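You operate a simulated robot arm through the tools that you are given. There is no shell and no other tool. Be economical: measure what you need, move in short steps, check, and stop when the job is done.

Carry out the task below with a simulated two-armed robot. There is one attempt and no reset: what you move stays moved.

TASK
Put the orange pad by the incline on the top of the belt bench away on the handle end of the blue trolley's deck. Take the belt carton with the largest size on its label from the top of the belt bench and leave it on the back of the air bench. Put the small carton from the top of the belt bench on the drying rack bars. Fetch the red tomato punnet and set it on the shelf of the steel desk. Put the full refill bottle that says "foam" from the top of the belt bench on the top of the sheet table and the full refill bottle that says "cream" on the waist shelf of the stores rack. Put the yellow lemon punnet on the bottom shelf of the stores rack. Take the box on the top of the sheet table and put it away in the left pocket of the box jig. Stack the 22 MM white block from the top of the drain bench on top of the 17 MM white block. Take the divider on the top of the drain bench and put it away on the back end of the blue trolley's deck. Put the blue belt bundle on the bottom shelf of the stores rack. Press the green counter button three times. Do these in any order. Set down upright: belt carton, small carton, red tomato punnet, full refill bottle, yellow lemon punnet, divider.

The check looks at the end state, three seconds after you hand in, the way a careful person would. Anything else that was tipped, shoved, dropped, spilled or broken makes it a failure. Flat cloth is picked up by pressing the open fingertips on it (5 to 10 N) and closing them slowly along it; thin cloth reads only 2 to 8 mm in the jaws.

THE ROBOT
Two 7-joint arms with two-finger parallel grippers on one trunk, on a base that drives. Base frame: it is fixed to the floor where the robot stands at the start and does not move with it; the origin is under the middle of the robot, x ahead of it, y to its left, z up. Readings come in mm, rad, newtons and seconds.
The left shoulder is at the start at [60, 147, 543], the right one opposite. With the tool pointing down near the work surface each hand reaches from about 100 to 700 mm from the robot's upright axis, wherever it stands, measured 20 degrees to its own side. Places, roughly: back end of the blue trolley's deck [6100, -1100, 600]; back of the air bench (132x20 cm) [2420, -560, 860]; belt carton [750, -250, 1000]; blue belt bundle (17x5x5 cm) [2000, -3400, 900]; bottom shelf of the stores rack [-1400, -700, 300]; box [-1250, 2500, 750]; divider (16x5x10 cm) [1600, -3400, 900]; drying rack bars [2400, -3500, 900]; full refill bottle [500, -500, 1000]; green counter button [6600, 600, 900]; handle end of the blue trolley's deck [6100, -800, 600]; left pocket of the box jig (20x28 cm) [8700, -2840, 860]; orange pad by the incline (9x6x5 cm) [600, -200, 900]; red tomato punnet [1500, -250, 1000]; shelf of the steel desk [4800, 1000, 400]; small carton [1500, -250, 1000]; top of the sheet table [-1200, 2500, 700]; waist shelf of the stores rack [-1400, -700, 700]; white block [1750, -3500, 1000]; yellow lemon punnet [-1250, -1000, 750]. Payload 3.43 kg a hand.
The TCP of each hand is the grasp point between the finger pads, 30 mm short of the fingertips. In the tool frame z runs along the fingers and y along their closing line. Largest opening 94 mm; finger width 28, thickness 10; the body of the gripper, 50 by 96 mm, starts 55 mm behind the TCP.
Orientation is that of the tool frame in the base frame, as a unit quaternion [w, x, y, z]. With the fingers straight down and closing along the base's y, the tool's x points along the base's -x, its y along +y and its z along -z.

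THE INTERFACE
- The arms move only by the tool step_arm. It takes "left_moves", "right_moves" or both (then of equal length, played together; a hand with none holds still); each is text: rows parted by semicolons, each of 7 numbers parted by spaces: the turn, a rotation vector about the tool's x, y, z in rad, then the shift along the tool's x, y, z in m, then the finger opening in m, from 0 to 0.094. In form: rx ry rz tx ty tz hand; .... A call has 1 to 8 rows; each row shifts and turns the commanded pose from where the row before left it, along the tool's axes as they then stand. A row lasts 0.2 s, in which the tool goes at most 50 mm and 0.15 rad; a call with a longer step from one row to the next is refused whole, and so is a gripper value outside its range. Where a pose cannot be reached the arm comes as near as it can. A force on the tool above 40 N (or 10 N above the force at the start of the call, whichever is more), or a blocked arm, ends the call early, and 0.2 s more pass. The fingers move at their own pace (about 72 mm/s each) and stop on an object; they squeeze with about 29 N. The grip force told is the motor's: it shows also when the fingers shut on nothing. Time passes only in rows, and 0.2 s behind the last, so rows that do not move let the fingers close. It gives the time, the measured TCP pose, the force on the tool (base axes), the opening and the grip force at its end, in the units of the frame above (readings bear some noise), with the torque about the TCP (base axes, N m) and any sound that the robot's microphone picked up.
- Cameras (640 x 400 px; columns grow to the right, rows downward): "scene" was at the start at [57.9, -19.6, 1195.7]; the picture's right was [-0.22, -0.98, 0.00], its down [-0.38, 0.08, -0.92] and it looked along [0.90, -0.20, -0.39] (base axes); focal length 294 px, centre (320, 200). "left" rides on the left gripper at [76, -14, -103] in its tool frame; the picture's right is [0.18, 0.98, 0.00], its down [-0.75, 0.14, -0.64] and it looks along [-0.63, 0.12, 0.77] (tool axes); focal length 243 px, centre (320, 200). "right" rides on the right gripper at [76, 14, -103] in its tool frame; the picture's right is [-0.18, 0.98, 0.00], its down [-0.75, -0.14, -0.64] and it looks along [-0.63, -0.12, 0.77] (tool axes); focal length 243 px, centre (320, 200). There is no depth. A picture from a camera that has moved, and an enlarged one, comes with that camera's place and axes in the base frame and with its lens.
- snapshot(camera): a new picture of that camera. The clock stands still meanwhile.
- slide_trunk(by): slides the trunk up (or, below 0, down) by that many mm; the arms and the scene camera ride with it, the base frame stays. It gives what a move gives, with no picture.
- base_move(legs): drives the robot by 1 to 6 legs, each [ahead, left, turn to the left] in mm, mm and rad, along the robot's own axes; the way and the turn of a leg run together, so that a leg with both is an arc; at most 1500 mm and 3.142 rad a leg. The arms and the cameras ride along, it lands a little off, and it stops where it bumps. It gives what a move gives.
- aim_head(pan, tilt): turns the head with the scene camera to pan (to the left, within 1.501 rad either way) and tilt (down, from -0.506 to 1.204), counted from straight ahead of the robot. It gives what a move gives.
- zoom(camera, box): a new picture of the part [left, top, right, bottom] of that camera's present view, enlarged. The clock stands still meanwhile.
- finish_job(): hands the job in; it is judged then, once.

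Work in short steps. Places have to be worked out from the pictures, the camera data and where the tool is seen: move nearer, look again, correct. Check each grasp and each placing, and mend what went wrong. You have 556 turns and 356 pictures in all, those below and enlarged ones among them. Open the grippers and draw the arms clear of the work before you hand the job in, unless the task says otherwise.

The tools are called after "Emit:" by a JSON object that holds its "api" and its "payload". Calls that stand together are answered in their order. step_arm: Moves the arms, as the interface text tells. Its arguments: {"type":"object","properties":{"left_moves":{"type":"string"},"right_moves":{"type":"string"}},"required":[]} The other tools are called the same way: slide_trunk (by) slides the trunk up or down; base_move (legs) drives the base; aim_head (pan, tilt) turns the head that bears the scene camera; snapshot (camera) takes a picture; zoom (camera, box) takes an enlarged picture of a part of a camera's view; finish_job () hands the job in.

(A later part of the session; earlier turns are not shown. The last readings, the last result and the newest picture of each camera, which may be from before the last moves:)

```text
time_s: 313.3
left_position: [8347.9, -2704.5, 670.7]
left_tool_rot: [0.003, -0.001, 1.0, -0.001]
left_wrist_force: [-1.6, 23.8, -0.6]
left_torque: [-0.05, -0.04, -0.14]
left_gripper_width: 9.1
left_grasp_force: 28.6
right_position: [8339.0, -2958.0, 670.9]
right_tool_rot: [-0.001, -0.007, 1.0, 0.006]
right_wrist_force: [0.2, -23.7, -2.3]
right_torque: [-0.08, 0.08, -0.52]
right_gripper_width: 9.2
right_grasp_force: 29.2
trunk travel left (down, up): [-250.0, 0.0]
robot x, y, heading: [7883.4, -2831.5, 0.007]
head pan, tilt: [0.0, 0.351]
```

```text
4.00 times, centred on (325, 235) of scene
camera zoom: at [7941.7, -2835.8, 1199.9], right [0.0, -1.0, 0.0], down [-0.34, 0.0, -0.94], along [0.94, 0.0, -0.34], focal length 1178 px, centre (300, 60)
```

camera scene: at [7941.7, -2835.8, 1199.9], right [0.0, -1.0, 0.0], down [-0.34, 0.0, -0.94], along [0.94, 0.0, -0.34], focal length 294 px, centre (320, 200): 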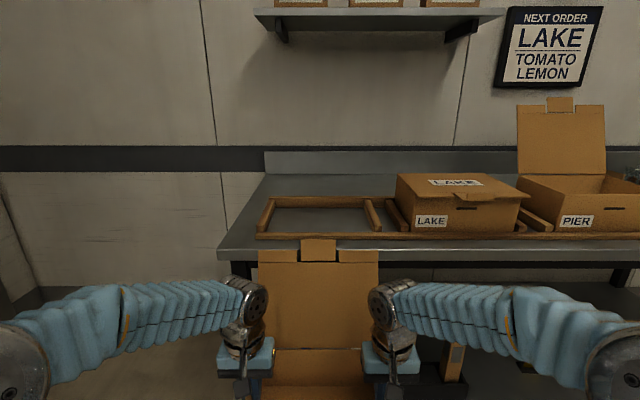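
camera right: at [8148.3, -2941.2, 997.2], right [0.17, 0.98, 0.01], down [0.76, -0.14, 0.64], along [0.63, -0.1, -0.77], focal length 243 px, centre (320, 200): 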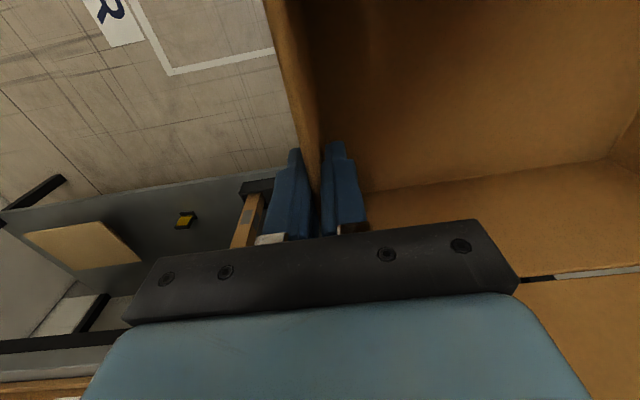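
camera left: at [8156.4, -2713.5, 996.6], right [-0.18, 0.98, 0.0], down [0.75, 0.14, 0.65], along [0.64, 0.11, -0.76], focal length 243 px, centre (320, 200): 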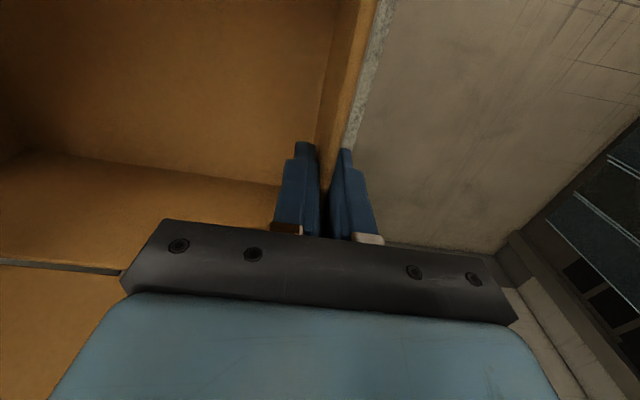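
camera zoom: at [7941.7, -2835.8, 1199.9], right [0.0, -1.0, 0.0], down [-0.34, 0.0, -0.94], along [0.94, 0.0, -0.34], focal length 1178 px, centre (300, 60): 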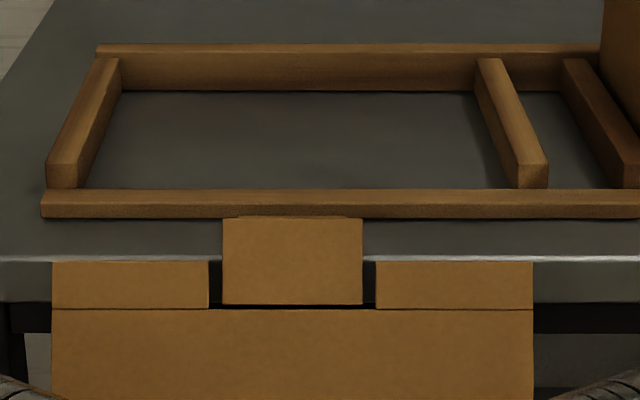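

Triangulated: pocket x 8599–8790 (centre 8694), y centre ≈-2835.6, table z 863, front bar top 874. Now measure my box relative to the hands with the head tilted down.

Emit:
{"api": "aim_head", "payload": {"pan": 0, "tilt": 0.85}}

Emit:
{"api": "snapshot", "payload": {"camera": "scene"}}

```text
time_s: 314.2
left_position: [8347.8, -2703.9, 670.8]
left_tool_rot: [0.003, -0.003, 1.0, -0.001]
left_wrist_force: [-1.7, 0.6, -0.1]
left_torque: [0.04, -0.04, -0.1]
left_gripper_width: 9.0
left_grasp_force: 28.7
right_position: [8339.5, -2957.6, 669.7]
right_tool_rot: [-0.001, -0.007, 1.0, 0.005]
right_wrist_force: [2.6, -0.9, -1.7]
right_torque: [-0.25, 0.07, -0.43]
right_gripper_width: 9.3
right_grasp_force: 29.2
trunk travel left (down, up): [-250.0, 0.0]
robot x, y, heading: [7878.7, -2837.5, 0.003]
head pan, tilt: [0.0, 0.85]
```

```text
217 pictures are left
camera scene: at [7926.9, -2835.9, 1156.3], right [0.0, -1.0, 0.0], down [-0.75, 0.0, -0.66], along [0.66, 0.0, -0.75], focal length 294 px, centre (320, 200)
```

scene: 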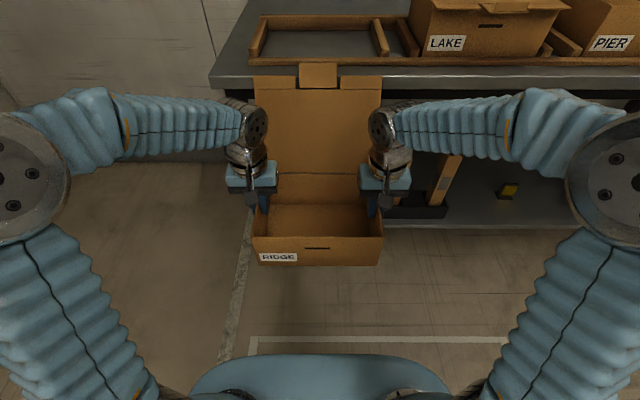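

Emit:
{"api": "zoom", "payload": {"camera": "scene", "box": [240, 160, 400, 275]}}

```text
3.48 times, centred on (320, 218) of scene
camera zoom: at [7926.9, -2835.9, 1156.3], right [0.0, -1.0, 0.0], down [-0.75, 0.0, -0.66], along [0.66, 0.0, -0.75], focal length 1024 px, centre (320, 139)
```

zoom: 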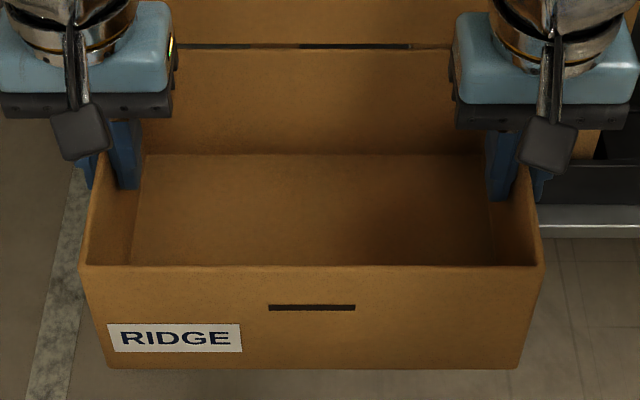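

Box centre coincides with the hands' midpoint (8343,-2831). The front bar is low (874) so I can bring the box in over it. Raise both hands to about z 985.

Emit:
{"api": "step_arm", "payload": {"left_moves": "0 0 0 0 0 -0.045 0; 0 0 0 0 0 -0.045 0; 0 0 0 0 0 -0.045 0; 0 0 0 0 0 -0.045 0; 0 0 0 0 0 -0.045 0; 0 0 0 0 0 -0.045 0; 0 0 0 0 0 -0.03 0", "right_moves": "0 0 0 0 0 -0.045 0; 0 0 0 0 0 -0.045 0; 0 0 0 0 0 -0.045 0; 0 0 0 0 0 -0.045 0; 0 0 0 0 0 -0.045 0; 0 0 0 0 0 -0.045 0; 0 0 0 0 0 -0.03 0"}}

Emit:
{"api": "aim_head", "payload": {"pan": 0, "tilt": 0.6}}

Emit:
{"api": "snapshot", "payload": {"camera": "scene"}}

```text
time_s: 315.8
left_position: [8346.4, -2705.2, 969.8]
left_tool_rot: [0.003, 0.0, 1.0, -0.002]
left_wrist_force: [-1.7, -28.4, -1.0]
left_torque: [0.33, 0.59, 0.24]
left_gripper_width: 9.2
left_grasp_force: 29.1
right_position: [8338.6, -2960.4, 970.7]
right_tool_rot: [0.001, -0.009, 1.0, 0.006]
right_wrist_force: [1.9, 27.6, -2.0]
right_torque: [-0.43, -0.58, -0.37]
right_gripper_width: 9.0
right_grasp_force: 29.2
trunk travel left (down, up): [-250.0, 0.0]
robot x, y, heading: [7882.3, -2836.7, 0.007]
head pan, tilt: [0.0, 0.85]
```

```text
time_s: 316.6
left_position: [8347.0, -2704.2, 971.2]
left_tool_rot: [0.002, -0.001, 1.0, -0.003]
left_wrist_force: [-2.2, -41.6, -0.3]
left_torque: [0.46, 0.34, 0.13]
left_gripper_width: 9.0
left_grasp_force: 28.8
right_position: [8339.5, -2959.2, 968.6]
right_tool_rot: [-0.001, -0.008, 1.0, 0.007]
right_wrist_force: [2.0, 41.2, -1.6]
right_torque: [-0.62, -0.33, -0.43]
right_gripper_width: 9.7
right_grasp_force: 29.1
trunk travel left (down, up): [-250.0, 0.0]
robot x, y, heading: [7882.2, -2840.9, 0.004]
head pan, tilt: [0.0, 0.6]
```

```text
215 pictures are left
camera scene: at [7937.1, -2835.8, 1177.1], right [0.0, -1.0, 0.0], down [-0.57, 0.0, -0.82], along [0.82, 0.0, -0.57], focal length 294 px, centre (320, 200)
```

scene: 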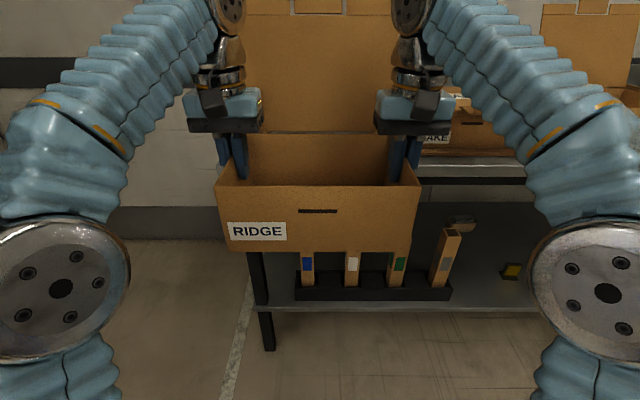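

Relieve the 40 N tension (1 mm inward each) and raise 17 mm more.

Emit:
{"api": "step_arm", "payload": {"left_moves": "0 0 0 0 -0.0011 -0.009 0; 0 0 0 0 0 -0.008 0; 0 0 0 0 0 0 0", "right_moves": "0 0 0 0 0.0011 -0.009 0; 0 0 0 0 0 -0.008 0; 0 0 0 0 0 0 0"}}

```text
time_s: 317.4
left_position: [8348.7, -2704.0, 970.5]
left_tool_rot: [0.003, -0.002, 1.0, -0.004]
left_wrist_force: [-0.2, -41.9, -3.5]
left_torque: [0.69, 0.69, 0.29]
left_gripper_width: 9.3
left_grasp_force: 28.8
left hand out of reach, approached as far as the arm can: row 1, 2
right_position: [8341.8, -2958.3, 965.4]
right_tool_rot: [-0.012, -0.01, 1.0, 0.006]
right_wrist_force: [-0.1, 42.4, 0.4]
right_torque: [-0.16, -0.65, -0.19]
right_gripper_width: 9.5
right_grasp_force: 28.8
right hand out of reach, approached as far as the arm can: row 1, 2
trunk travel left (down, up): [-250.0, 0.0]
robot x, y, heading: [7878.0, -2834.0, 0.006]
head pan, tilt: [0.0, 0.6]
```

Height is limited at this extension. Pull both hands 65 mm closer to the body, where they can rise more.

Emit:
{"api": "step_arm", "payload": {"left_moves": "0 0 0 0.022 -0.001 0 0; 0 0 0 0.022 0 0 0; 0 0 0 0.021 0 0 0; 0 0 0 0 0 -0.008 0; 0 0 0 0 0 -0.006 0", "right_moves": "0.012 0 0.012 0.022 0.001 -0.003 0; 0 0 0 0.022 0 -0.002 0; 0 0 0 0.021 0 0 0; 0 0 0 0 0 -0.008 0; 0 0 0 0 0 -0.006 0"}}

```text
time_s: 318.6
left_position: [8281.7, -2704.7, 983.8]
left_tool_rot: [0.002, -0.001, 1.0, -0.003]
left_wrist_force: [-0.9, -36.5, 2.8]
left_torque: [-0.2, -0.29, 0.05]
left_gripper_width: 9.5
left_grasp_force: 28.9
right_position: [8273.4, -2959.5, 990.8]
right_tool_rot: [-0.001, -0.002, 1.0, 0.0]
right_wrist_force: [1.5, 36.6, -6.0]
right_torque: [-0.72, 0.36, -0.02]
right_gripper_width: 9.8
right_grasp_force: 29.2
right hand out of reach, approached as far as the arm can: row 5
trunk travel left (down, up): [-250.0, 0.0]
robot x, y, heading: [7883.6, -2838.6, 0.004]
head pan, tilt: [0.0, 0.6]
```

Now z≈984–991 at 395 mm ahead. Level the hands (right down 5) and relax the tension.

Emit:
{"api": "step_arm", "payload": {"left_moves": "0 0 0 0 -0.0008 -0.002 0; 0 0 0 0 0 0 0", "right_moves": "0 0 0 0 0.0008 0.004 0; 0 0 0 0 0 0 0"}}

Emit:
{"api": "snapshot", "payload": {"camera": "scene"}}

```text
time_s: 319.2
left_position: [8282.6, -2705.9, 985.4]
left_tool_rot: [0.001, -0.002, 1.0, -0.001]
left_wrist_force: [-0.1, -26.4, -0.6]
left_torque: [0.14, 0.31, 0.0]
left_gripper_width: 9.3
left_grasp_force: 29.0
right_position: [8274.4, -2960.3, 986.8]
right_tool_rot: [0.0, -0.001, 1.0, -0.001]
right_wrist_force: [1.8, 26.3, -2.1]
right_torque: [-0.26, -0.25, 0.08]
right_gripper_width: 9.1
right_grasp_force: 28.6
trunk travel left (down, up): [-250.0, 0.0]
robot x, y, heading: [7876.1, -2839.3, -0.001]
head pan, tilt: [0.0, 0.6]
```

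```text
214 pictures are left
camera scene: at [7937.0, -2835.9, 1177.2], right [0.0, -1.0, 0.0], down [-0.57, 0.0, -0.82], along [0.82, 0.0, -0.57], focal length 294 px, centre (320, 200)
```

scene: 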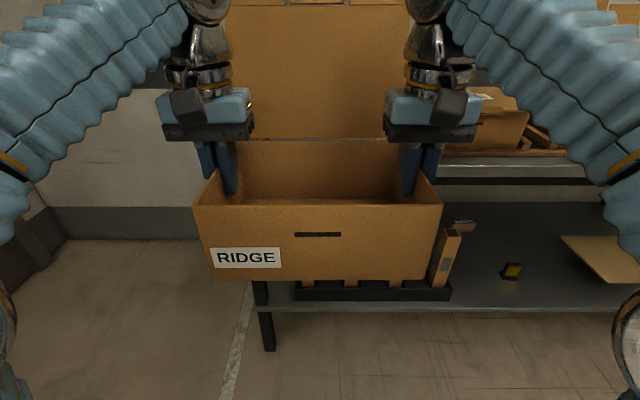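

Base of box now ≈885, above the front bar. Drive in 260 mm and check alignment.

Emit:
{"api": "base_move", "payload": {"legs": [[260, -2, 0]]}}

Emit:
{"api": "aim_head", "payload": {"pan": 0, "tilt": 0.75}}

Emit:
{"api": "snapshot", "payload": {"camera": "scene"}}

Emit:
{"api": "snapshot", "payload": {"camera": "left"}}

Emit:
{"api": "snapshot", "payload": {"camera": "right"}}

```text
time_s: 321.0
left_position: [8542.4, -2706.4, 986.0]
left_tool_rot: [0.003, -0.002, 1.0, -0.002]
left_wrist_force: [-0.4, -15.6, -0.5]
left_torque: [0.1, -0.02, -0.05]
left_gripper_width: 9.4
left_grasp_force: 28.7
right_position: [8533.3, -2961.7, 987.3]
right_tool_rot: [0.0, -0.001, 1.0, -0.001]
right_wrist_force: [-0.1, 15.8, -1.7]
right_torque: [-0.19, 0.04, 0.07]
right_gripper_width: 9.2
right_grasp_force: 29.1
trunk travel left (down, up): [-250.0, 0.0]
robot x, y, heading: [8143.7, -2839.8, -0.001]
head pan, tilt: [0.0, 0.6]
```

```text
time_s: 321.7
left_position: [8542.4, -2706.4, 987.1]
left_tool_rot: [0.003, -0.001, 1.0, -0.002]
left_wrist_force: [0.3, -0.4, -1.2]
left_torque: [-0.03, 0.03, -0.03]
left_gripper_width: 9.4
left_grasp_force: 28.8
right_position: [8533.7, -2962.4, 987.8]
right_tool_rot: [0.0, -0.001, 1.0, 0.0]
right_wrist_force: [0.0, 1.0, -1.8]
right_torque: [-0.1, 0.02, 0.05]
right_gripper_width: 8.8
right_grasp_force: 29.2
trunk travel left (down, up): [-250.0, 0.0]
robot x, y, heading: [8141.1, -2842.2, 0.002]
head pan, tilt: [0.0, 0.75]
```

```text
213 pictures are left
camera scene: at [8191.5, -2837.2, 1164.3], right [0.0, -1.0, 0.0], down [-0.68, 0.0, -0.73], along [0.73, 0.0, -0.68], focal length 294 px, centre (320, 200)
```

scene: 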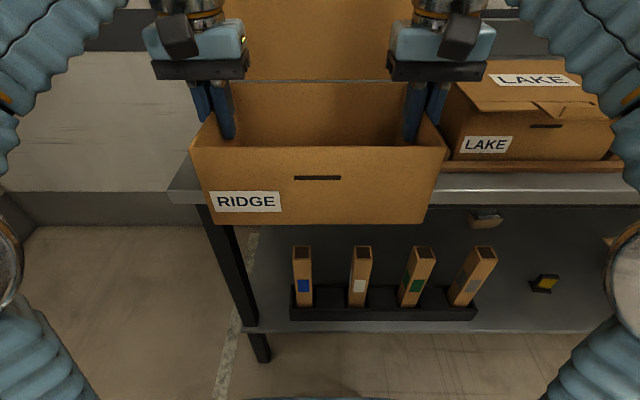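

```text
212 pictures are left
camera left: at [8466.1, -2721.6, 1087.4], right [-0.19, 0.98, 0.0], down [0.75, 0.15, 0.65], along [0.63, 0.12, -0.76], focal length 243 px, centre (320, 200)
```

left: 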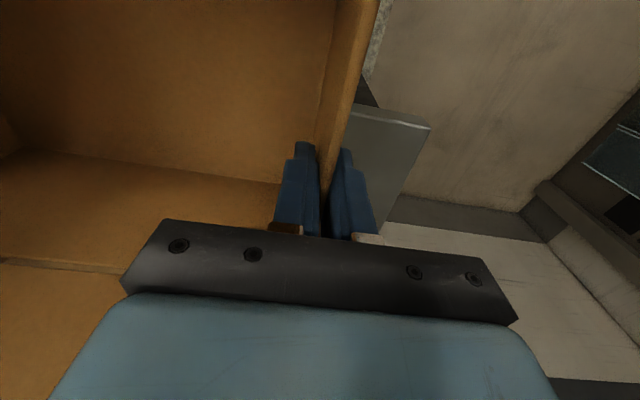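

```text
211 pictures are left
camera right: at [8457.7, -2947.1, 1089.8], right [0.18, 0.98, 0.0], down [0.75, -0.14, 0.64], along [0.63, -0.12, -0.77], focal length 243 px, centre (320, 200)
```

right: 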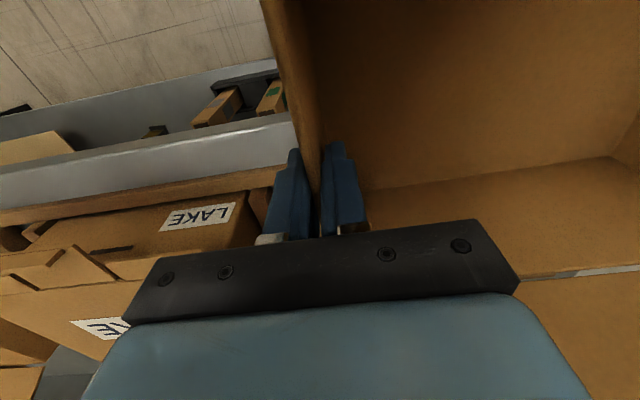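

No contact. Continue 145 mm in and check.

Emit:
{"api": "base_move", "payload": {"legs": [[145, 0, 0]]}}

Emit:
{"api": "snapshot", "payload": {"camera": "scene"}}

Emit:
{"api": "snapshot", "payload": {"camera": "left"}}

Emit:
{"api": "snapshot", "payload": {"camera": "right"}}

```text
time_s: 323.1
left_position: [8683.7, -2706.6, 986.1]
left_tool_rot: [0.003, -0.001, 1.0, -0.001]
left_wrist_force: [0.5, -1.6, -0.7]
left_torque: [0.0, 0.0, -0.05]
left_gripper_width: 9.3
left_grasp_force: 29.4
right_position: [8678.4, -2962.4, 987.5]
right_tool_rot: [-0.001, -0.001, 1.0, -0.001]
right_wrist_force: [0.0, 2.9, -1.3]
right_torque: [-0.09, 0.04, -0.01]
right_gripper_width: 9.4
right_grasp_force: 29.1
trunk travel left (down, up): [-250.0, 0.0]
robot x, y, heading: [8287.3, -2839.3, 0.002]
head pan, tilt: [0.0, 0.75]
```

```text
210 pictures are left
camera scene: at [8335.2, -2836.9, 1164.3], right [0.0, -1.0, 0.0], down [-0.68, 0.0, -0.73], along [0.73, 0.0, -0.68], focal length 294 px, centre (320, 200)
```

scene: 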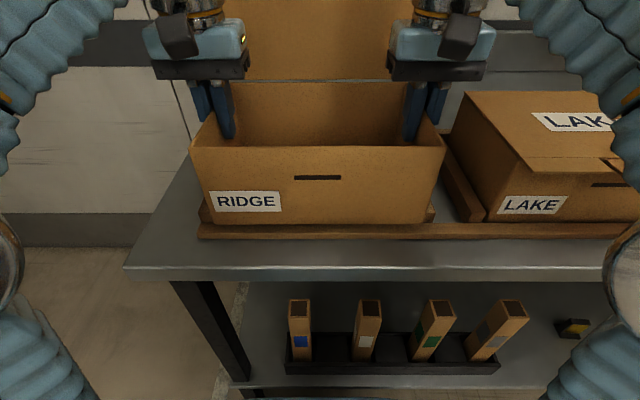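

```text
209 pictures are left
camera left: at [8609.9, -2721.2, 1087.5], right [-0.19, 0.98, 0.0], down [0.75, 0.15, 0.65], along [0.63, 0.12, -0.76], focal length 243 px, centre (320, 200)
```

left: 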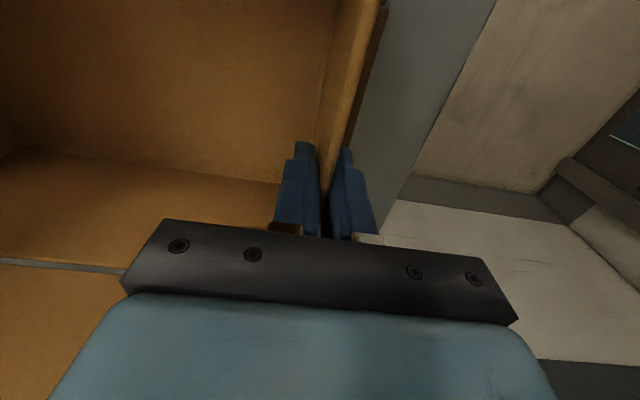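

```text
208 pictures are left
camera right: at [8601.4, -2946.8, 1089.9], right [0.18, 0.98, 0.0], down [0.75, -0.14, 0.64], along [0.63, -0.12, -0.77], focal length 243 px, centre (320, 200)
```

right: 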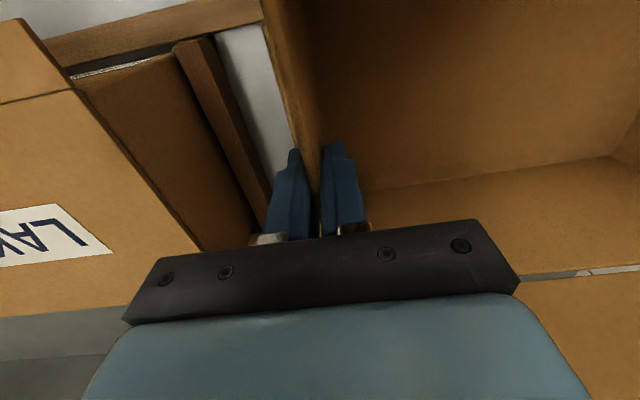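

Emit:
{"api": "zoom", "payload": {"camera": "scene", "box": [180, 150, 340, 250]}}

Emit:
{"api": "zoom", "payload": {"camera": "scene", "box": [330, 150, 490, 250]}}

```text
4.00 times, centred on (260, 200) of scene
camera zoom: at [8335.2, -2836.9, 1164.3], right [0.0, -1.0, 0.0], down [-0.68, 0.0, -0.73], along [0.73, 0.0, -0.68], focal length 1178 px, centre (560, 200)
```

zoom: 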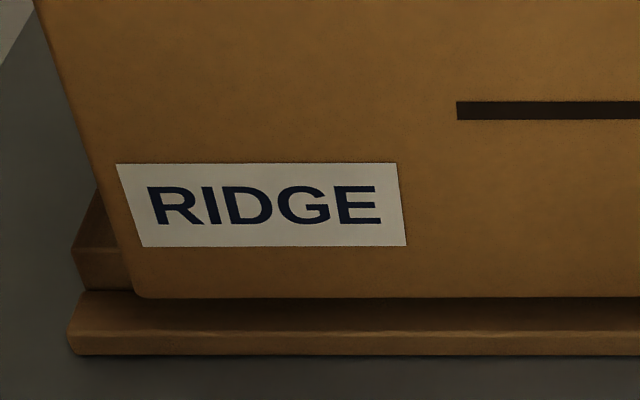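

```text
4.00 times, centred on (410, 200) of scene
camera zoom: at [8335.2, -2836.9, 1164.3], right [0.0, -1.0, 0.0], down [-0.68, 0.0, -0.73], along [0.73, 0.0, -0.68], focal length 1178 px, centre (-40, 200)
```

zoom: 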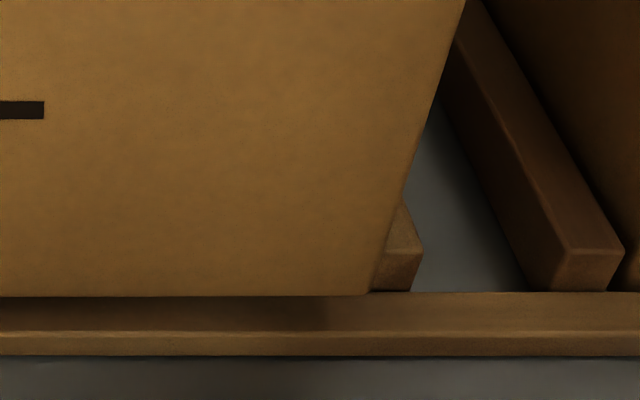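

The box is nearly in: it needs +15 mm in x and ~2 mm left. Do that with the arms, lowering slightly.

Emit:
{"api": "step_arm", "payload": {"left_moves": "0 0 0 -0.008 0.002 0.001 0; 0 0 0 -0.007 0 0.002 0; 0 0 0 0 0 0 0", "right_moves": "0 0 0 -0.008 0.002 0.001 0; 0 0 0 -0.007 0 0.003 0; 0 0 0 0 0 0 0"}}

Emit:
{"api": "zoom", "payload": {"camera": "scene", "box": [180, 150, 340, 250]}}

Emit:
{"api": "zoom", "payload": {"camera": "scene", "box": [330, 150, 490, 250]}}

```text
time_s: 323.9
left_position: [8701.4, -2704.2, 983.1]
left_tool_rot: [0.003, -0.002, 1.0, -0.002]
left_wrist_force: [1.1, 1.2, -3.0]
left_torque: [0.08, -0.03, -0.05]
left_gripper_width: 9.4
left_grasp_force: 28.9
right_position: [8693.3, -2958.3, 982.7]
right_tool_rot: [-0.001, 0.0, 1.0, -0.001]
right_wrist_force: [-0.1, -1.0, -0.9]
right_torque: [0.04, 0.08, 0.03]
right_gripper_width: 9.1
right_grasp_force: 29.0
trunk travel left (down, up): [-250.0, 0.0]
robot x, y, heading: [8285.4, -2838.1, 0.003]
head pan, tilt: [0.0, 0.75]
```

```text
4.00 times, centred on (260, 200) of scene
camera zoom: at [8335.5, -2836.9, 1164.3], right [0.0, -1.0, 0.0], down [-0.68, 0.0, -0.73], along [0.73, 0.0, -0.68], focal length 1178 px, centre (560, 200)
```

zoom: 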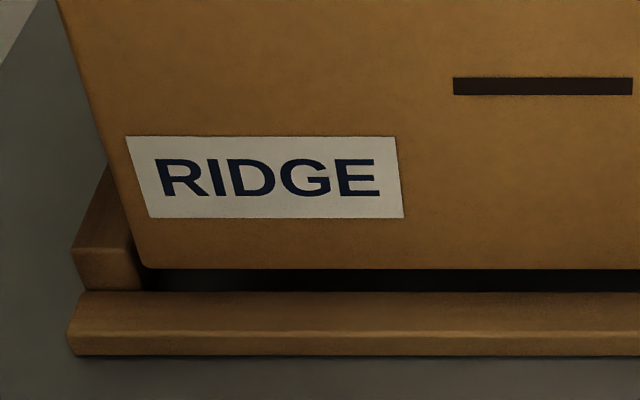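

```text
4.00 times, centred on (410, 200) of scene
camera zoom: at [8335.5, -2836.9, 1164.3], right [0.0, -1.0, 0.0], down [-0.68, 0.0, -0.73], along [0.73, 0.0, -0.68], focal length 1178 px, centre (-40, 200)
```

zoom: 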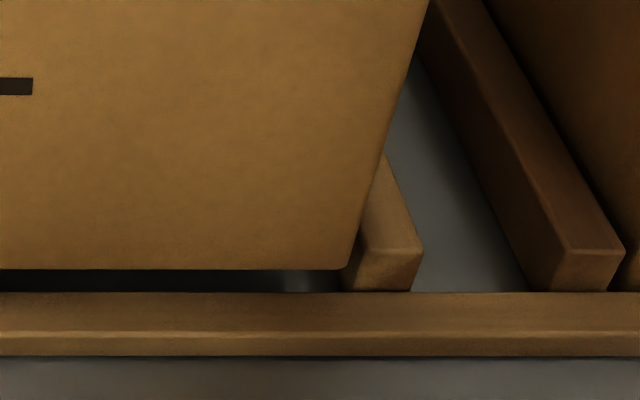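

The box sits inside the side bars with small gaps. Lower gently together.

Emit:
{"api": "step_arm", "payload": {"left_moves": "0 0 0 0 0 0.004 0; 0 0 0 0 0 0.004 0; 0 0 0 0 0 0.003 0", "right_moves": "0 0 0 0 -0.0005 0.004 0; 0 0 0 0 0 0.004 0; 0 0 0 0 0 0.003 0"}}

```text
time_s: 324.7
left_position: [8701.7, -2704.8, 972.3]
left_tool_rot: [0.003, -0.002, 1.0, -0.001]
left_wrist_force: [0.1, -1.5, -2.7]
left_torque: [0.15, -0.2, -0.01]
left_gripper_width: 9.4
left_grasp_force: 29.6
right_position: [8693.6, -2959.2, 972.5]
right_tool_rot: [0.0, 0.0, 1.0, -0.001]
right_wrist_force: [0.1, 1.0, -0.9]
right_torque: [0.05, 0.24, -0.02]
right_gripper_width: 9.3
right_grasp_force: 29.1
trunk travel left (down, up): [-250.0, 0.0]
robot x, y, heading: [8283.4, -2836.0, 0.005]
head pan, tilt: [0.0, 0.75]
```

Emit:
{"api": "step_arm", "payload": {"left_moves": "0 0 0 0 0 0.003 0; 0 0 0 0 0 0.003 0; 0 0 0 0 0 0.002 0", "right_moves": "0 0 0 0 0 0.003 0; 0 0 0 0 0 0.003 0; 0 0 0 0 0 0.002 0"}}

Emit:
{"api": "zoom", "payload": {"camera": "scene", "box": [180, 100, 460, 275]}}

```text
time_s: 325.5
left_position: [8701.2, -2704.3, 965.3]
left_tool_rot: [0.003, -0.001, 1.0, -0.003]
left_wrist_force: [6.4, -5.5, 10.8]
left_torque: [0.12, 0.88, 0.01]
left_gripper_width: 9.5
left_grasp_force: 29.1
right_position: [8693.1, -2958.5, 965.3]
right_tool_rot: [0.001, -0.001, 1.0, 0.0]
right_wrist_force: [10.6, 5.8, 19.1]
right_torque: [-0.02, 0.58, 0.05]
right_gripper_width: 9.3
right_grasp_force: 29.1
trunk travel left (down, up): [-250.0, 0.0]
robot x, y, heading: [8285.2, -2842.4, 0.002]
head pan, tilt: [0.0, 0.75]
```

```text
2.29 times, centred on (320, 188) of scene
camera zoom: at [8335.9, -2836.6, 1164.9], right [0.0, -1.0, 0.0], down [-0.68, 0.0, -0.73], along [0.73, 0.0, -0.68], focal length 673 px, centre (320, 229)
```

zoom: 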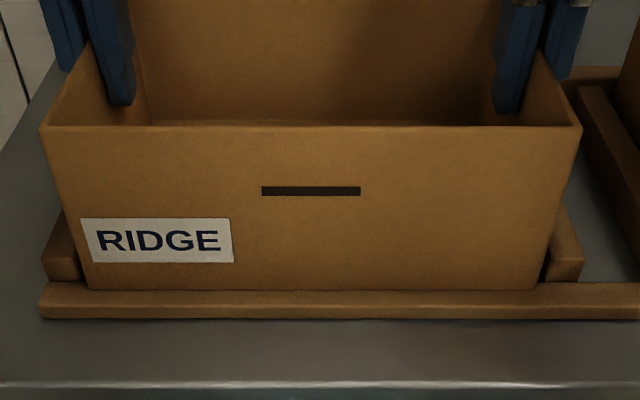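

Contact at table height; the box bottom is behind the front bar. Open slightly and lift the hands straight up.

Emit:
{"api": "step_arm", "payload": {"left_moves": "0 0 0 0 0 -0.001 0.025; 0 0 0 0 0 0 0.025; 0 0 0 0 0 0 0.025; 0 0 0 0 0 -0.006 0.025", "right_moves": "0 0 0 0 0 -0.001 0.025; 0 0 0 0 0 0 0.025; 0 0 0 0 0 0 0.025; 0 0 0 0 0 -0.006 0.025"}}

Emit:
{"api": "snapshot", "payload": {"camera": "scene"}}

```text
time_s: 326.5
left_position: [8699.7, -2703.9, 970.5]
left_tool_rot: [0.002, -0.002, 1.0, -0.002]
left_wrist_force: [-0.7, 0.1, -0.3]
left_torque: [-0.03, 0.02, 0.02]
left_gripper_width: 24.9
left_grasp_force: 0.1
right_position: [8692.4, -2959.0, 970.6]
right_tool_rot: [-0.001, -0.001, 1.0, -0.002]
right_wrist_force: [1.3, 0.7, 0.6]
right_torque: [-0.02, -0.01, 0.0]
right_gripper_width: 24.9
right_grasp_force: 0.0
trunk travel left (down, up): [-250.0, 0.0]
robot x, y, heading: [8287.2, -2840.5, -0.001]
head pan, tilt: [0.0, 0.75]
```

```text
202 pictures are left
camera scene: at [8335.2, -2836.8, 1164.3], right [0.0, -1.0, 0.0], down [-0.68, 0.0, -0.73], along [0.73, 0.0, -0.68], focal length 294 px, centre (320, 200)
```

scene: 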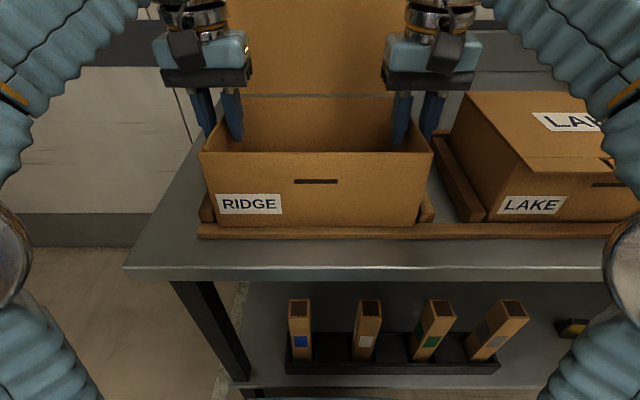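

The fingers can't clear the rim tool-down (reach ceiling), so I pitch both hands forward while raising, which lifts the tips.

Emit:
{"api": "step_arm", "payload": {"left_moves": "0 -0.13 0 0 0 -0.006 0.025; 0 -0.13 0 0 0 -0.008 0.025; 0 -0.13 0 0 0 -0.008 0.025; 0 -0.13 0 0 0 -0.008 0.025", "right_moves": "0 -0.13 0 0 0 -0.006 0.025; 0 -0.13 0 0 0 -0.008 0.025; 0 -0.13 0 0 0 -0.008 0.025; 0 -0.13 0 0 0 -0.008 0.025"}}

Emit:
{"api": "snapshot", "payload": {"camera": "scene"}}

```text
time_s: 327.5
left_position: [8695.0, -2702.8, 1000.4]
left_tool_rot: [0.261, -0.002, 0.965, -0.001]
left_wrist_force: [-0.9, 0.4, 0.1]
left_torque: [0.01, 0.04, -0.01]
left_gripper_width: 25.2
left_grasp_force: 0.0
right_position: [8687.0, -2959.9, 1000.6]
right_tool_rot: [0.257, 0.0, 0.966, -0.001]
right_wrist_force: [0.6, -0.2, 0.1]
right_torque: [-0.02, 0.01, -0.02]
right_gripper_width: 24.9
right_grasp_force: 0.2
trunk travel left (down, up): [-250.0, 0.0]
robot x, y, heading: [8282.9, -2835.6, 0.004]
head pan, tilt: [0.0, 0.75]
```

```text
201 pictures are left
camera scene: at [8335.5, -2836.8, 1164.3], right [0.0, -1.0, 0.0], down [-0.68, 0.0, -0.73], along [0.73, 0.0, -0.68], focal length 294 px, centre (320, 200)
```

scene: 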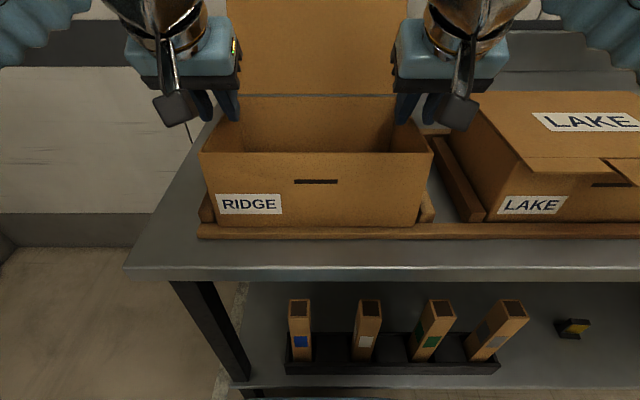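

Working. Raise another 50 mm.

Emit:
{"api": "step_arm", "payload": {"left_moves": "0 0 0 -0.0125 0 -0.0217 0.025; 0 0 0 -0.0125 0 -0.0217 0.025; 0 0 0 0 0 0 0.025", "right_moves": "0 0 0 -0.0125 0 -0.0217 0.025; 0 0 0 -0.0125 0 -0.0217 0.025; 0 0 0 0 0 0 0.025"}}

```text
time_s: 328.3
left_position: [8694.7, -2703.0, 1050.9]
left_tool_rot: [0.259, -0.002, 0.966, -0.002]
left_wrist_force: [-0.2, -0.1, 0.4]
left_torque: [-0.04, 0.03, 0.0]
left_gripper_width: 24.8
left_grasp_force: 0.0
right_position: [8686.3, -2959.8, 1050.4]
right_tool_rot: [0.257, 0.0, 0.967, -0.001]
right_wrist_force: [0.0, 0.1, 0.5]
right_torque: [0.01, 0.0, -0.02]
right_gripper_width: 25.0
right_grasp_force: 0.1
trunk travel left (down, up): [-250.0, 0.0]
robot x, y, heading: [8287.6, -2836.0, -0.0]
head pan, tilt: [0.0, 0.75]
```

Clear of the rim. Back off and check the box.

Emit:
{"api": "base_move", "payload": {"legs": [[-450, 0, 0]]}}

Emit:
{"api": "aim_head", "payload": {"pan": 0, "tilt": 0.45}}

Emit:
{"api": "snapshot", "payload": {"camera": "scene"}}

Emit:
{"api": "zoom", "payload": {"camera": "scene", "box": [220, 110, 460, 260]}}

```text
time_s: 331.0
left_position: [8243.0, -2704.5, 1050.3]
left_tool_rot: [0.26, -0.003, 0.966, -0.001]
left_wrist_force: [0.4, -0.4, -0.2]
left_torque: [0.01, -0.01, 0.0]
left_gripper_width: 25.1
left_grasp_force: 0.1
right_position: [8236.3, -2960.6, 1049.9]
right_tool_rot: [0.255, -0.001, 0.967, -0.001]
right_wrist_force: [-0.5, -0.1, -0.4]
right_torque: [0.01, 0.0, 0.03]
right_gripper_width: 25.1
right_grasp_force: 0.0
trunk travel left (down, up): [-250.0, 0.0]
robot x, y, heading: [7834.3, -2839.1, 0.007]
head pan, tilt: [0.0, 0.75]
```

```text
time_s: 331.8
left_position: [8242.3, -2704.2, 1051.2]
left_tool_rot: [0.26, -0.003, 0.966, 0.0]
left_wrist_force: [-0.7, 0.1, -0.2]
left_torque: [0.03, 0.01, 0.0]
left_gripper_width: 25.1
left_grasp_force: 0.1
right_position: [8236.5, -2960.8, 1049.5]
right_tool_rot: [0.257, -0.001, 0.967, -0.001]
right_wrist_force: [-0.3, 0.3, -0.2]
right_torque: [-0.01, -0.02, -0.01]
right_gripper_width: 25.2
right_grasp_force: 0.0
trunk travel left (down, up): [-250.0, 0.0]
robot x, y, heading: [7832.3, -2840.6, 0.002]
head pan, tilt: [0.0, 0.45]
```

```text
200 pictures are left
camera scene: at [7893.3, -2838.2, 1190.7], right [0.0, -1.0, 0.0], down [-0.44, 0.0, -0.9], along [0.9, 0.0, -0.44], focal length 294 px, centre (320, 200)
```

scene: 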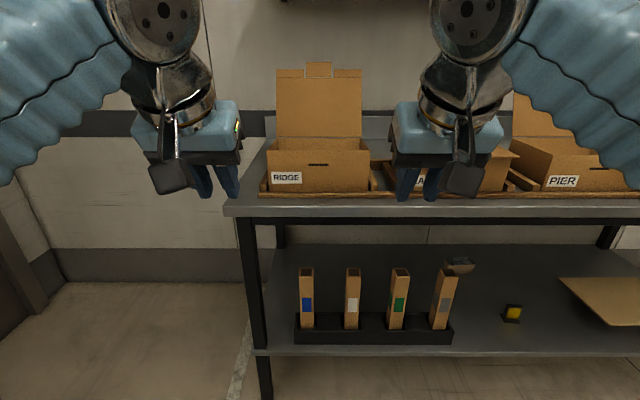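

```text
2.67 times, centred on (340, 185) of scene
camera zoom: at [7893.3, -2838.2, 1190.7], right [0.0, -1.0, 0.0], down [-0.44, 0.0, -0.9], along [0.9, 0.0, -0.44], focal length 785 px, centre (267, 240)
```

zoom: 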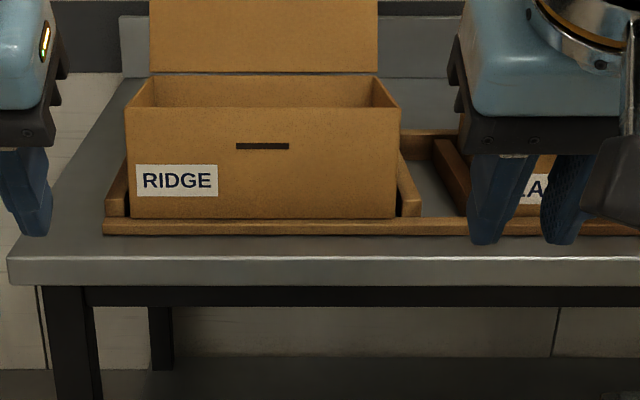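

The box is seated in the left pocket. Bring the arms home and head for the drain bench (west along y≈-2000).

Emit:
{"api": "step_arm", "payload": {"left_moves": "0 0.13 0 0.02 0.01 0.02 0.094; 0 0.13 0 0.02 0.01 0.02 0.094; 0 0.13 0 0.02 0.01 0.02 0.094; 0 0.13 0 0.02 0.01 0.015 0.094; 0 0 0 0.02 0.01 0 0.094; 0 0 0 0.01 0.01 0 0.094", "right_moves": "0 0.13 0 0.02 -0.015 0.02 0.094; 0 0.13 0 0.02 -0.015 0.02 0.094; 0 0.13 0 0.02 -0.015 0.02 0.094; 0 0.13 0 0.02 -0.015 0.015 0.094; 0 0 0 0.02 -0.015 0 0.094; 0 0 0 0.01 -0.015 0 0.094"}}

Emit:
{"api": "base_move", "payload": {"legs": [[-500, 800, 0], [-1200, 0, 0], [-1300, 0, 0], [-1100, 0, 0]]}}

Emit:
{"api": "aim_head", "payload": {"pan": -1.2, "tilt": 0.2}}

Emit:
{"api": "snapshot", "payload": {"camera": "scene"}}

```text
time_s: 333.2
left_position: [8164.0, -2644.8, 954.9]
left_tool_rot: [0.002, -0.003, 1.0, -0.001]
left_wrist_force: [-1.2, -0.5, 1.1]
left_torque: [-0.03, 0.02, 0.03]
left_gripper_width: 94.2
left_grasp_force: 0.1
right_position: [8154.0, -3050.6, 955.3]
right_tool_rot: [0.0, -0.001, 1.0, 0.0]
right_wrist_force: [-0.2, 0.1, -0.7]
right_torque: [0.06, 0.02, -0.01]
right_gripper_width: 94.3
right_grasp_force: 0.0
trunk travel left (down, up): [-250.0, 0.0]
robot x, y, heading: [7832.0, -2841.3, -0.001]
head pan, tilt: [0.0, 0.45]
```

```text
time_s: 355.2
left_position: [4046.2, -1821.6, 954.9]
left_tool_rot: [0.002, 0.007, 1.0, -0.001]
left_wrist_force: [0.2, 0.5, 0.2]
left_torque: [0.01, -0.03, -0.01]
left_gripper_width: 94.0
left_grasp_force: 0.1
right_position: [4029.9, -2227.0, 954.5]
right_tool_rot: [-0.001, 0.008, 1.0, -0.001]
right_wrist_force: [-0.1, 0.4, -0.5]
right_torque: [0.01, -0.02, 0.01]
right_gripper_width: 94.0
right_grasp_force: 0.1
trunk travel left (down, up): [-250.0, 0.0]
robot x, y, heading: [3715.3, -2010.1, -0.012]
head pan, tilt: [0.0, 0.45]
```

```text
time_s: 356.6
left_position: [4045.8, -1820.9, 955.7]
left_tool_rot: [0.003, 0.006, 1.0, -0.001]
left_wrist_force: [0.0, 0.1, 0.3]
left_torque: [0.02, -0.04, 0.0]
left_gripper_width: 93.8
left_grasp_force: 0.0
right_position: [4030.4, -2226.7, 954.0]
right_tool_rot: [0.0, 0.007, 1.0, -0.001]
right_wrist_force: [-0.2, -0.2, 0.5]
right_torque: [0.01, -0.03, 0.01]
right_gripper_width: 93.9
right_grasp_force: 0.1
trunk travel left (down, up): [-250.0, 0.0]
robot x, y, heading: [3716.4, -2011.2, -0.015]
head pan, tilt: [-1.201, 0.201]
```

```text
198 pictures are left
camera scene: at [3713.5, -2095.0, 1213.9], right [-0.94, -0.35, 0.0], down [-0.07, 0.19, -0.98], along [0.34, -0.92, -0.2], focal length 294 px, centre (320, 200)
```

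scene: 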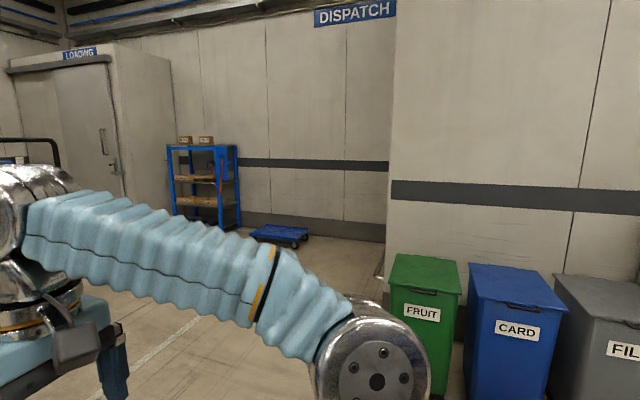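

Turn to face -y and look toward the drain bench.

Emit:
{"api": "base_move", "payload": {"legs": [[0, 0, -1.556]]}}

Emit:
{"api": "aim_head", "payload": {"pan": -0.9, "tilt": 0.25}}

Emit:
{"api": "snapshot", "payload": {"camera": "scene"}}

```text
time_s: 360.8
left_position: [3907.3, -2337.7, 955.9]
left_tool_rot: [0.001, 0.705, 0.709, -0.003]
left_wrist_force: [0.6, 0.3, -0.4]
left_torque: [-0.01, -0.01, -0.01]
left_gripper_width: 93.8
left_grasp_force: 0.0
right_position: [3501.8, -2330.1, 955.0]
right_tool_rot: [-0.001, 0.706, 0.709, -0.001]
right_wrist_force: [0.1, 0.0, 0.4]
right_torque: [-0.01, -0.02, 0.01]
right_gripper_width: 94.1
right_grasp_force: 0.1
trunk travel left (down, up): [-250.0, 0.0]
robot x, y, heading: [3712.0, -2010.5, -1.559]
head pan, tilt: [-1.201, 0.201]
```

```text
time_s: 361.6
left_position: [3907.1, -2337.3, 955.0]
left_tool_rot: [0.001, 0.705, 0.709, -0.003]
left_wrist_force: [0.2, 0.4, 0.1]
left_torque: [-0.01, -0.02, 0.02]
left_gripper_width: 94.0
left_grasp_force: 0.1
right_position: [3500.8, -2329.2, 955.3]
right_tool_rot: [-0.001, 0.706, 0.708, 0.0]
right_wrist_force: [0.1, -0.4, -0.2]
right_torque: [0.0, -0.01, 0.0]
right_gripper_width: 94.3
right_grasp_force: 0.0
trunk travel left (down, up): [-250.0, 0.0]
robot x, y, heading: [3713.6, -2007.4, -1.569]
head pan, tilt: [-0.901, 0.25]
```

```text
197 pictures are left
camera scene: at [3637.8, -2036.5, 1209.4], right [-0.62, 0.78, 0.0], down [0.19, 0.15, -0.97], along [-0.76, -0.6, -0.25], focal length 294 px, centre (320, 200)
```

scene: 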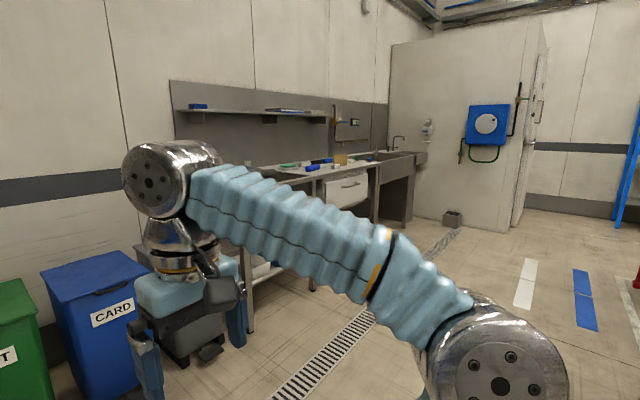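

Clear. Slide right (-x) to x≈2150 and look straight at the bench.

Emit:
{"api": "base_move", "payload": {"legs": [[0, -1450, 0], [450, -110, 0]]}}

Emit:
{"api": "aim_head", "payload": {"pan": 0, "tilt": 0.4}}

Emit:
{"api": "snapshot", "payload": {"camera": "scene"}}

```text
time_s: 371.2
left_position: [2341.1, -2781.3, 956.0]
left_tool_rot: [0.0, 0.711, 0.703, -0.003]
left_wrist_force: [0.6, 0.2, -0.6]
left_torque: [0.01, 0.01, 0.03]
left_gripper_width: 93.9
left_grasp_force: 0.1
right_position: [1935.2, -2769.6, 955.5]
right_tool_rot: [-0.001, 0.712, 0.703, 0.0]
right_wrist_force: [-0.2, -0.4, 0.2]
right_torque: [0.01, -0.01, 0.02]
right_gripper_width: 93.7
right_grasp_force: 0.1
trunk travel left (down, up): [-250.0, 0.0]
robot x, y, heading: [2152.7, -2451.3, -1.587]
head pan, tilt: [-0.901, 0.25]
```

```text
time_s: 372.4
left_position: [2341.8, -2783.9, 955.5]
left_tool_rot: [0.0, 0.711, 0.703, -0.004]
left_wrist_force: [-0.1, 0.3, 0.3]
left_torque: [-0.02, 0.02, -0.01]
left_gripper_width: 93.8
left_grasp_force: 0.1
right_position: [1936.8, -2768.8, 954.7]
right_tool_rot: [-0.001, 0.711, 0.703, 0.0]
right_wrist_force: [0.2, -0.5, -0.5]
right_torque: [0.04, -0.01, 0.03]
right_gripper_width: 94.0
right_grasp_force: 0.0
trunk travel left (down, up): [-250.0, 0.0]
robot x, y, heading: [2154.4, -2447.6, -1.582]
head pan, tilt: [0.0, 0.4]
```

```text
196 pictures are left
camera scene: at [2150.0, -2513.2, 1195.4], right [-1.0, 0.01, 0.0], down [0.0, 0.39, -0.92], along [-0.01, -0.92, -0.39], focal length 294 px, centre (320, 200)
```

scene: 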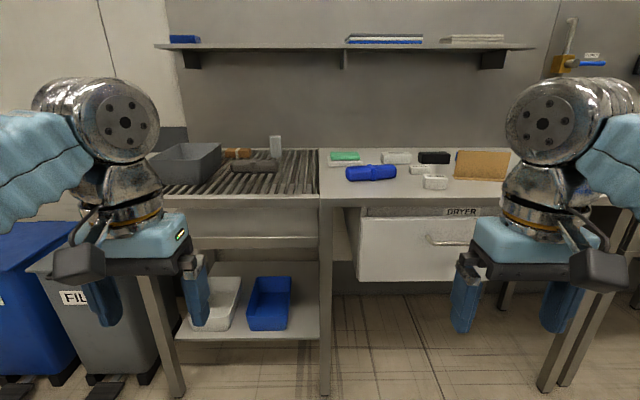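

Emit:
{"api": "zoom", "payload": {"camera": "scene", "box": [320, 130, 528, 260]}}

Emit:
{"api": "zoom", "payload": {"camera": "scene", "box": [140, 120, 348, 250]}}

```text
3.08 times, centred on (424, 195) of scene
camera zoom: at [2150.0, -2513.2, 1195.4], right [-1.0, 0.01, 0.0], down [0.0, 0.39, -0.92], along [-0.01, -0.92, -0.39], focal length 906 px, centre (0, 215)
```

zoom: 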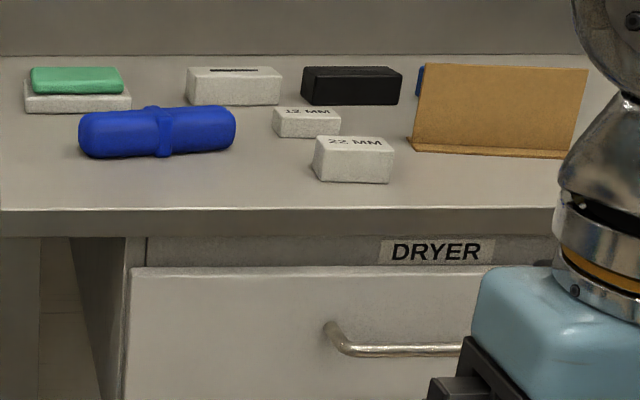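

```text
3.08 times, centred on (244, 185) of scene
camera zoom: at [2150.0, -2513.2, 1195.4], right [-1.0, 0.01, 0.0], down [0.0, 0.39, -0.92], along [-0.01, -0.92, -0.39], focal length 906 px, centre (554, 246)
```

zoom: 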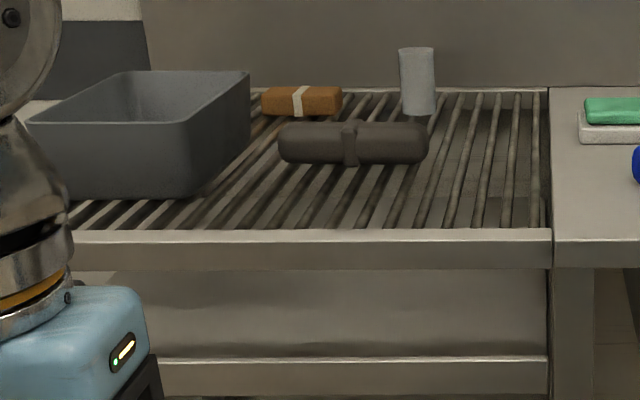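

Emit:
{"api": "zoom", "payload": {"camera": "scene", "box": [376, 145, 456, 195]}}

```text
8.00 times, centred on (416, 170) of scene
camera zoom: at [2150.0, -2513.2, 1195.4], right [-1.0, 0.01, 0.0], down [0.0, 0.39, -0.92], along [-0.01, -0.92, -0.39], focal length 2355 px, centre (-448, 440)
```

zoom: 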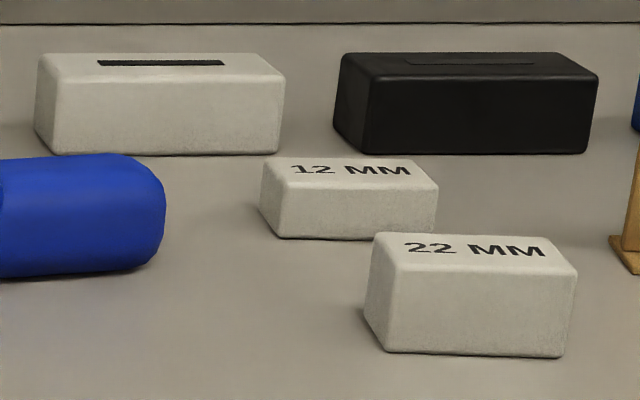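

12 and 22 MM visible; the 17 MM must be hidden to the right. Slide right 400 mm and look again.

Emit:
{"api": "base_move", "payload": {"legs": [[0, -400, 0.012]]}}

Emit:
{"api": "snapshot", "payload": {"camera": "scene"}}

Emit:
{"api": "zoom", "payload": {"camera": "scene", "box": [200, 130, 440, 280]}}

```text
time_s: 374.9
left_position: [1944.1, -2778.5, 954.5]
left_tool_rot: [0.001, 0.706, 0.708, -0.003]
left_wrist_force: [-0.2, 0.0, 0.7]
left_torque: [-0.02, 0.02, 0.0]
left_gripper_width: 93.9
left_grasp_force: 0.1
right_position: [1538.2, -2769.1, 955.2]
right_tool_rot: [-0.002, 0.708, 0.707, 0.0]
right_wrist_force: [0.5, 0.7, 0.3]
right_torque: [-0.02, 0.02, -0.01]
right_gripper_width: 93.8
right_grasp_force: 0.2
trunk travel left (down, up): [-250.0, 0.0]
robot x, y, heading: [1750.6, -2448.2, -1.571]
head pan, tilt: [0.0, 0.4]
```

```text
192 pictures are left
camera scene: at [1749.1, -2510.9, 1195.4], right [-1.0, 0.0, 0.0], down [0.0, 0.39, -0.92], along [0.0, -0.92, -0.39], focal length 294 px, centre (320, 200)
```

scene: 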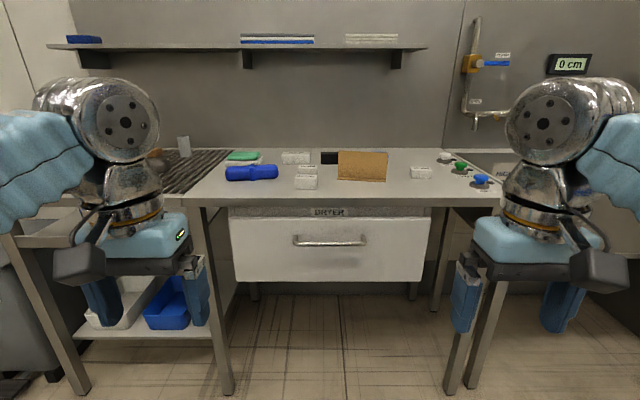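

```text
2.67 times, centred on (320, 205) of scene
camera zoom: at [1749.1, -2510.9, 1195.4], right [-1.0, 0.0, 0.0], down [0.0, 0.39, -0.92], along [0.0, -0.92, -0.39], focal length 785 px, centre (320, 187)
```

zoom: 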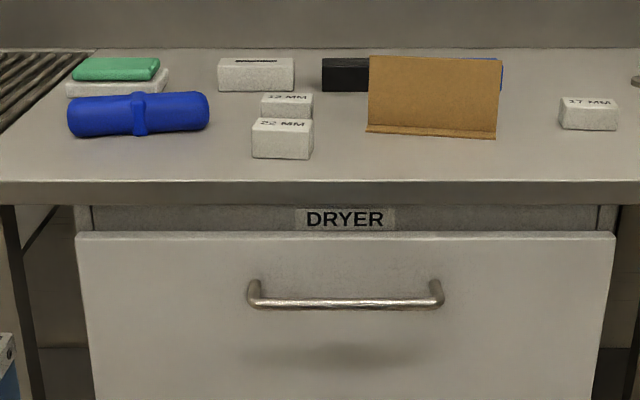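

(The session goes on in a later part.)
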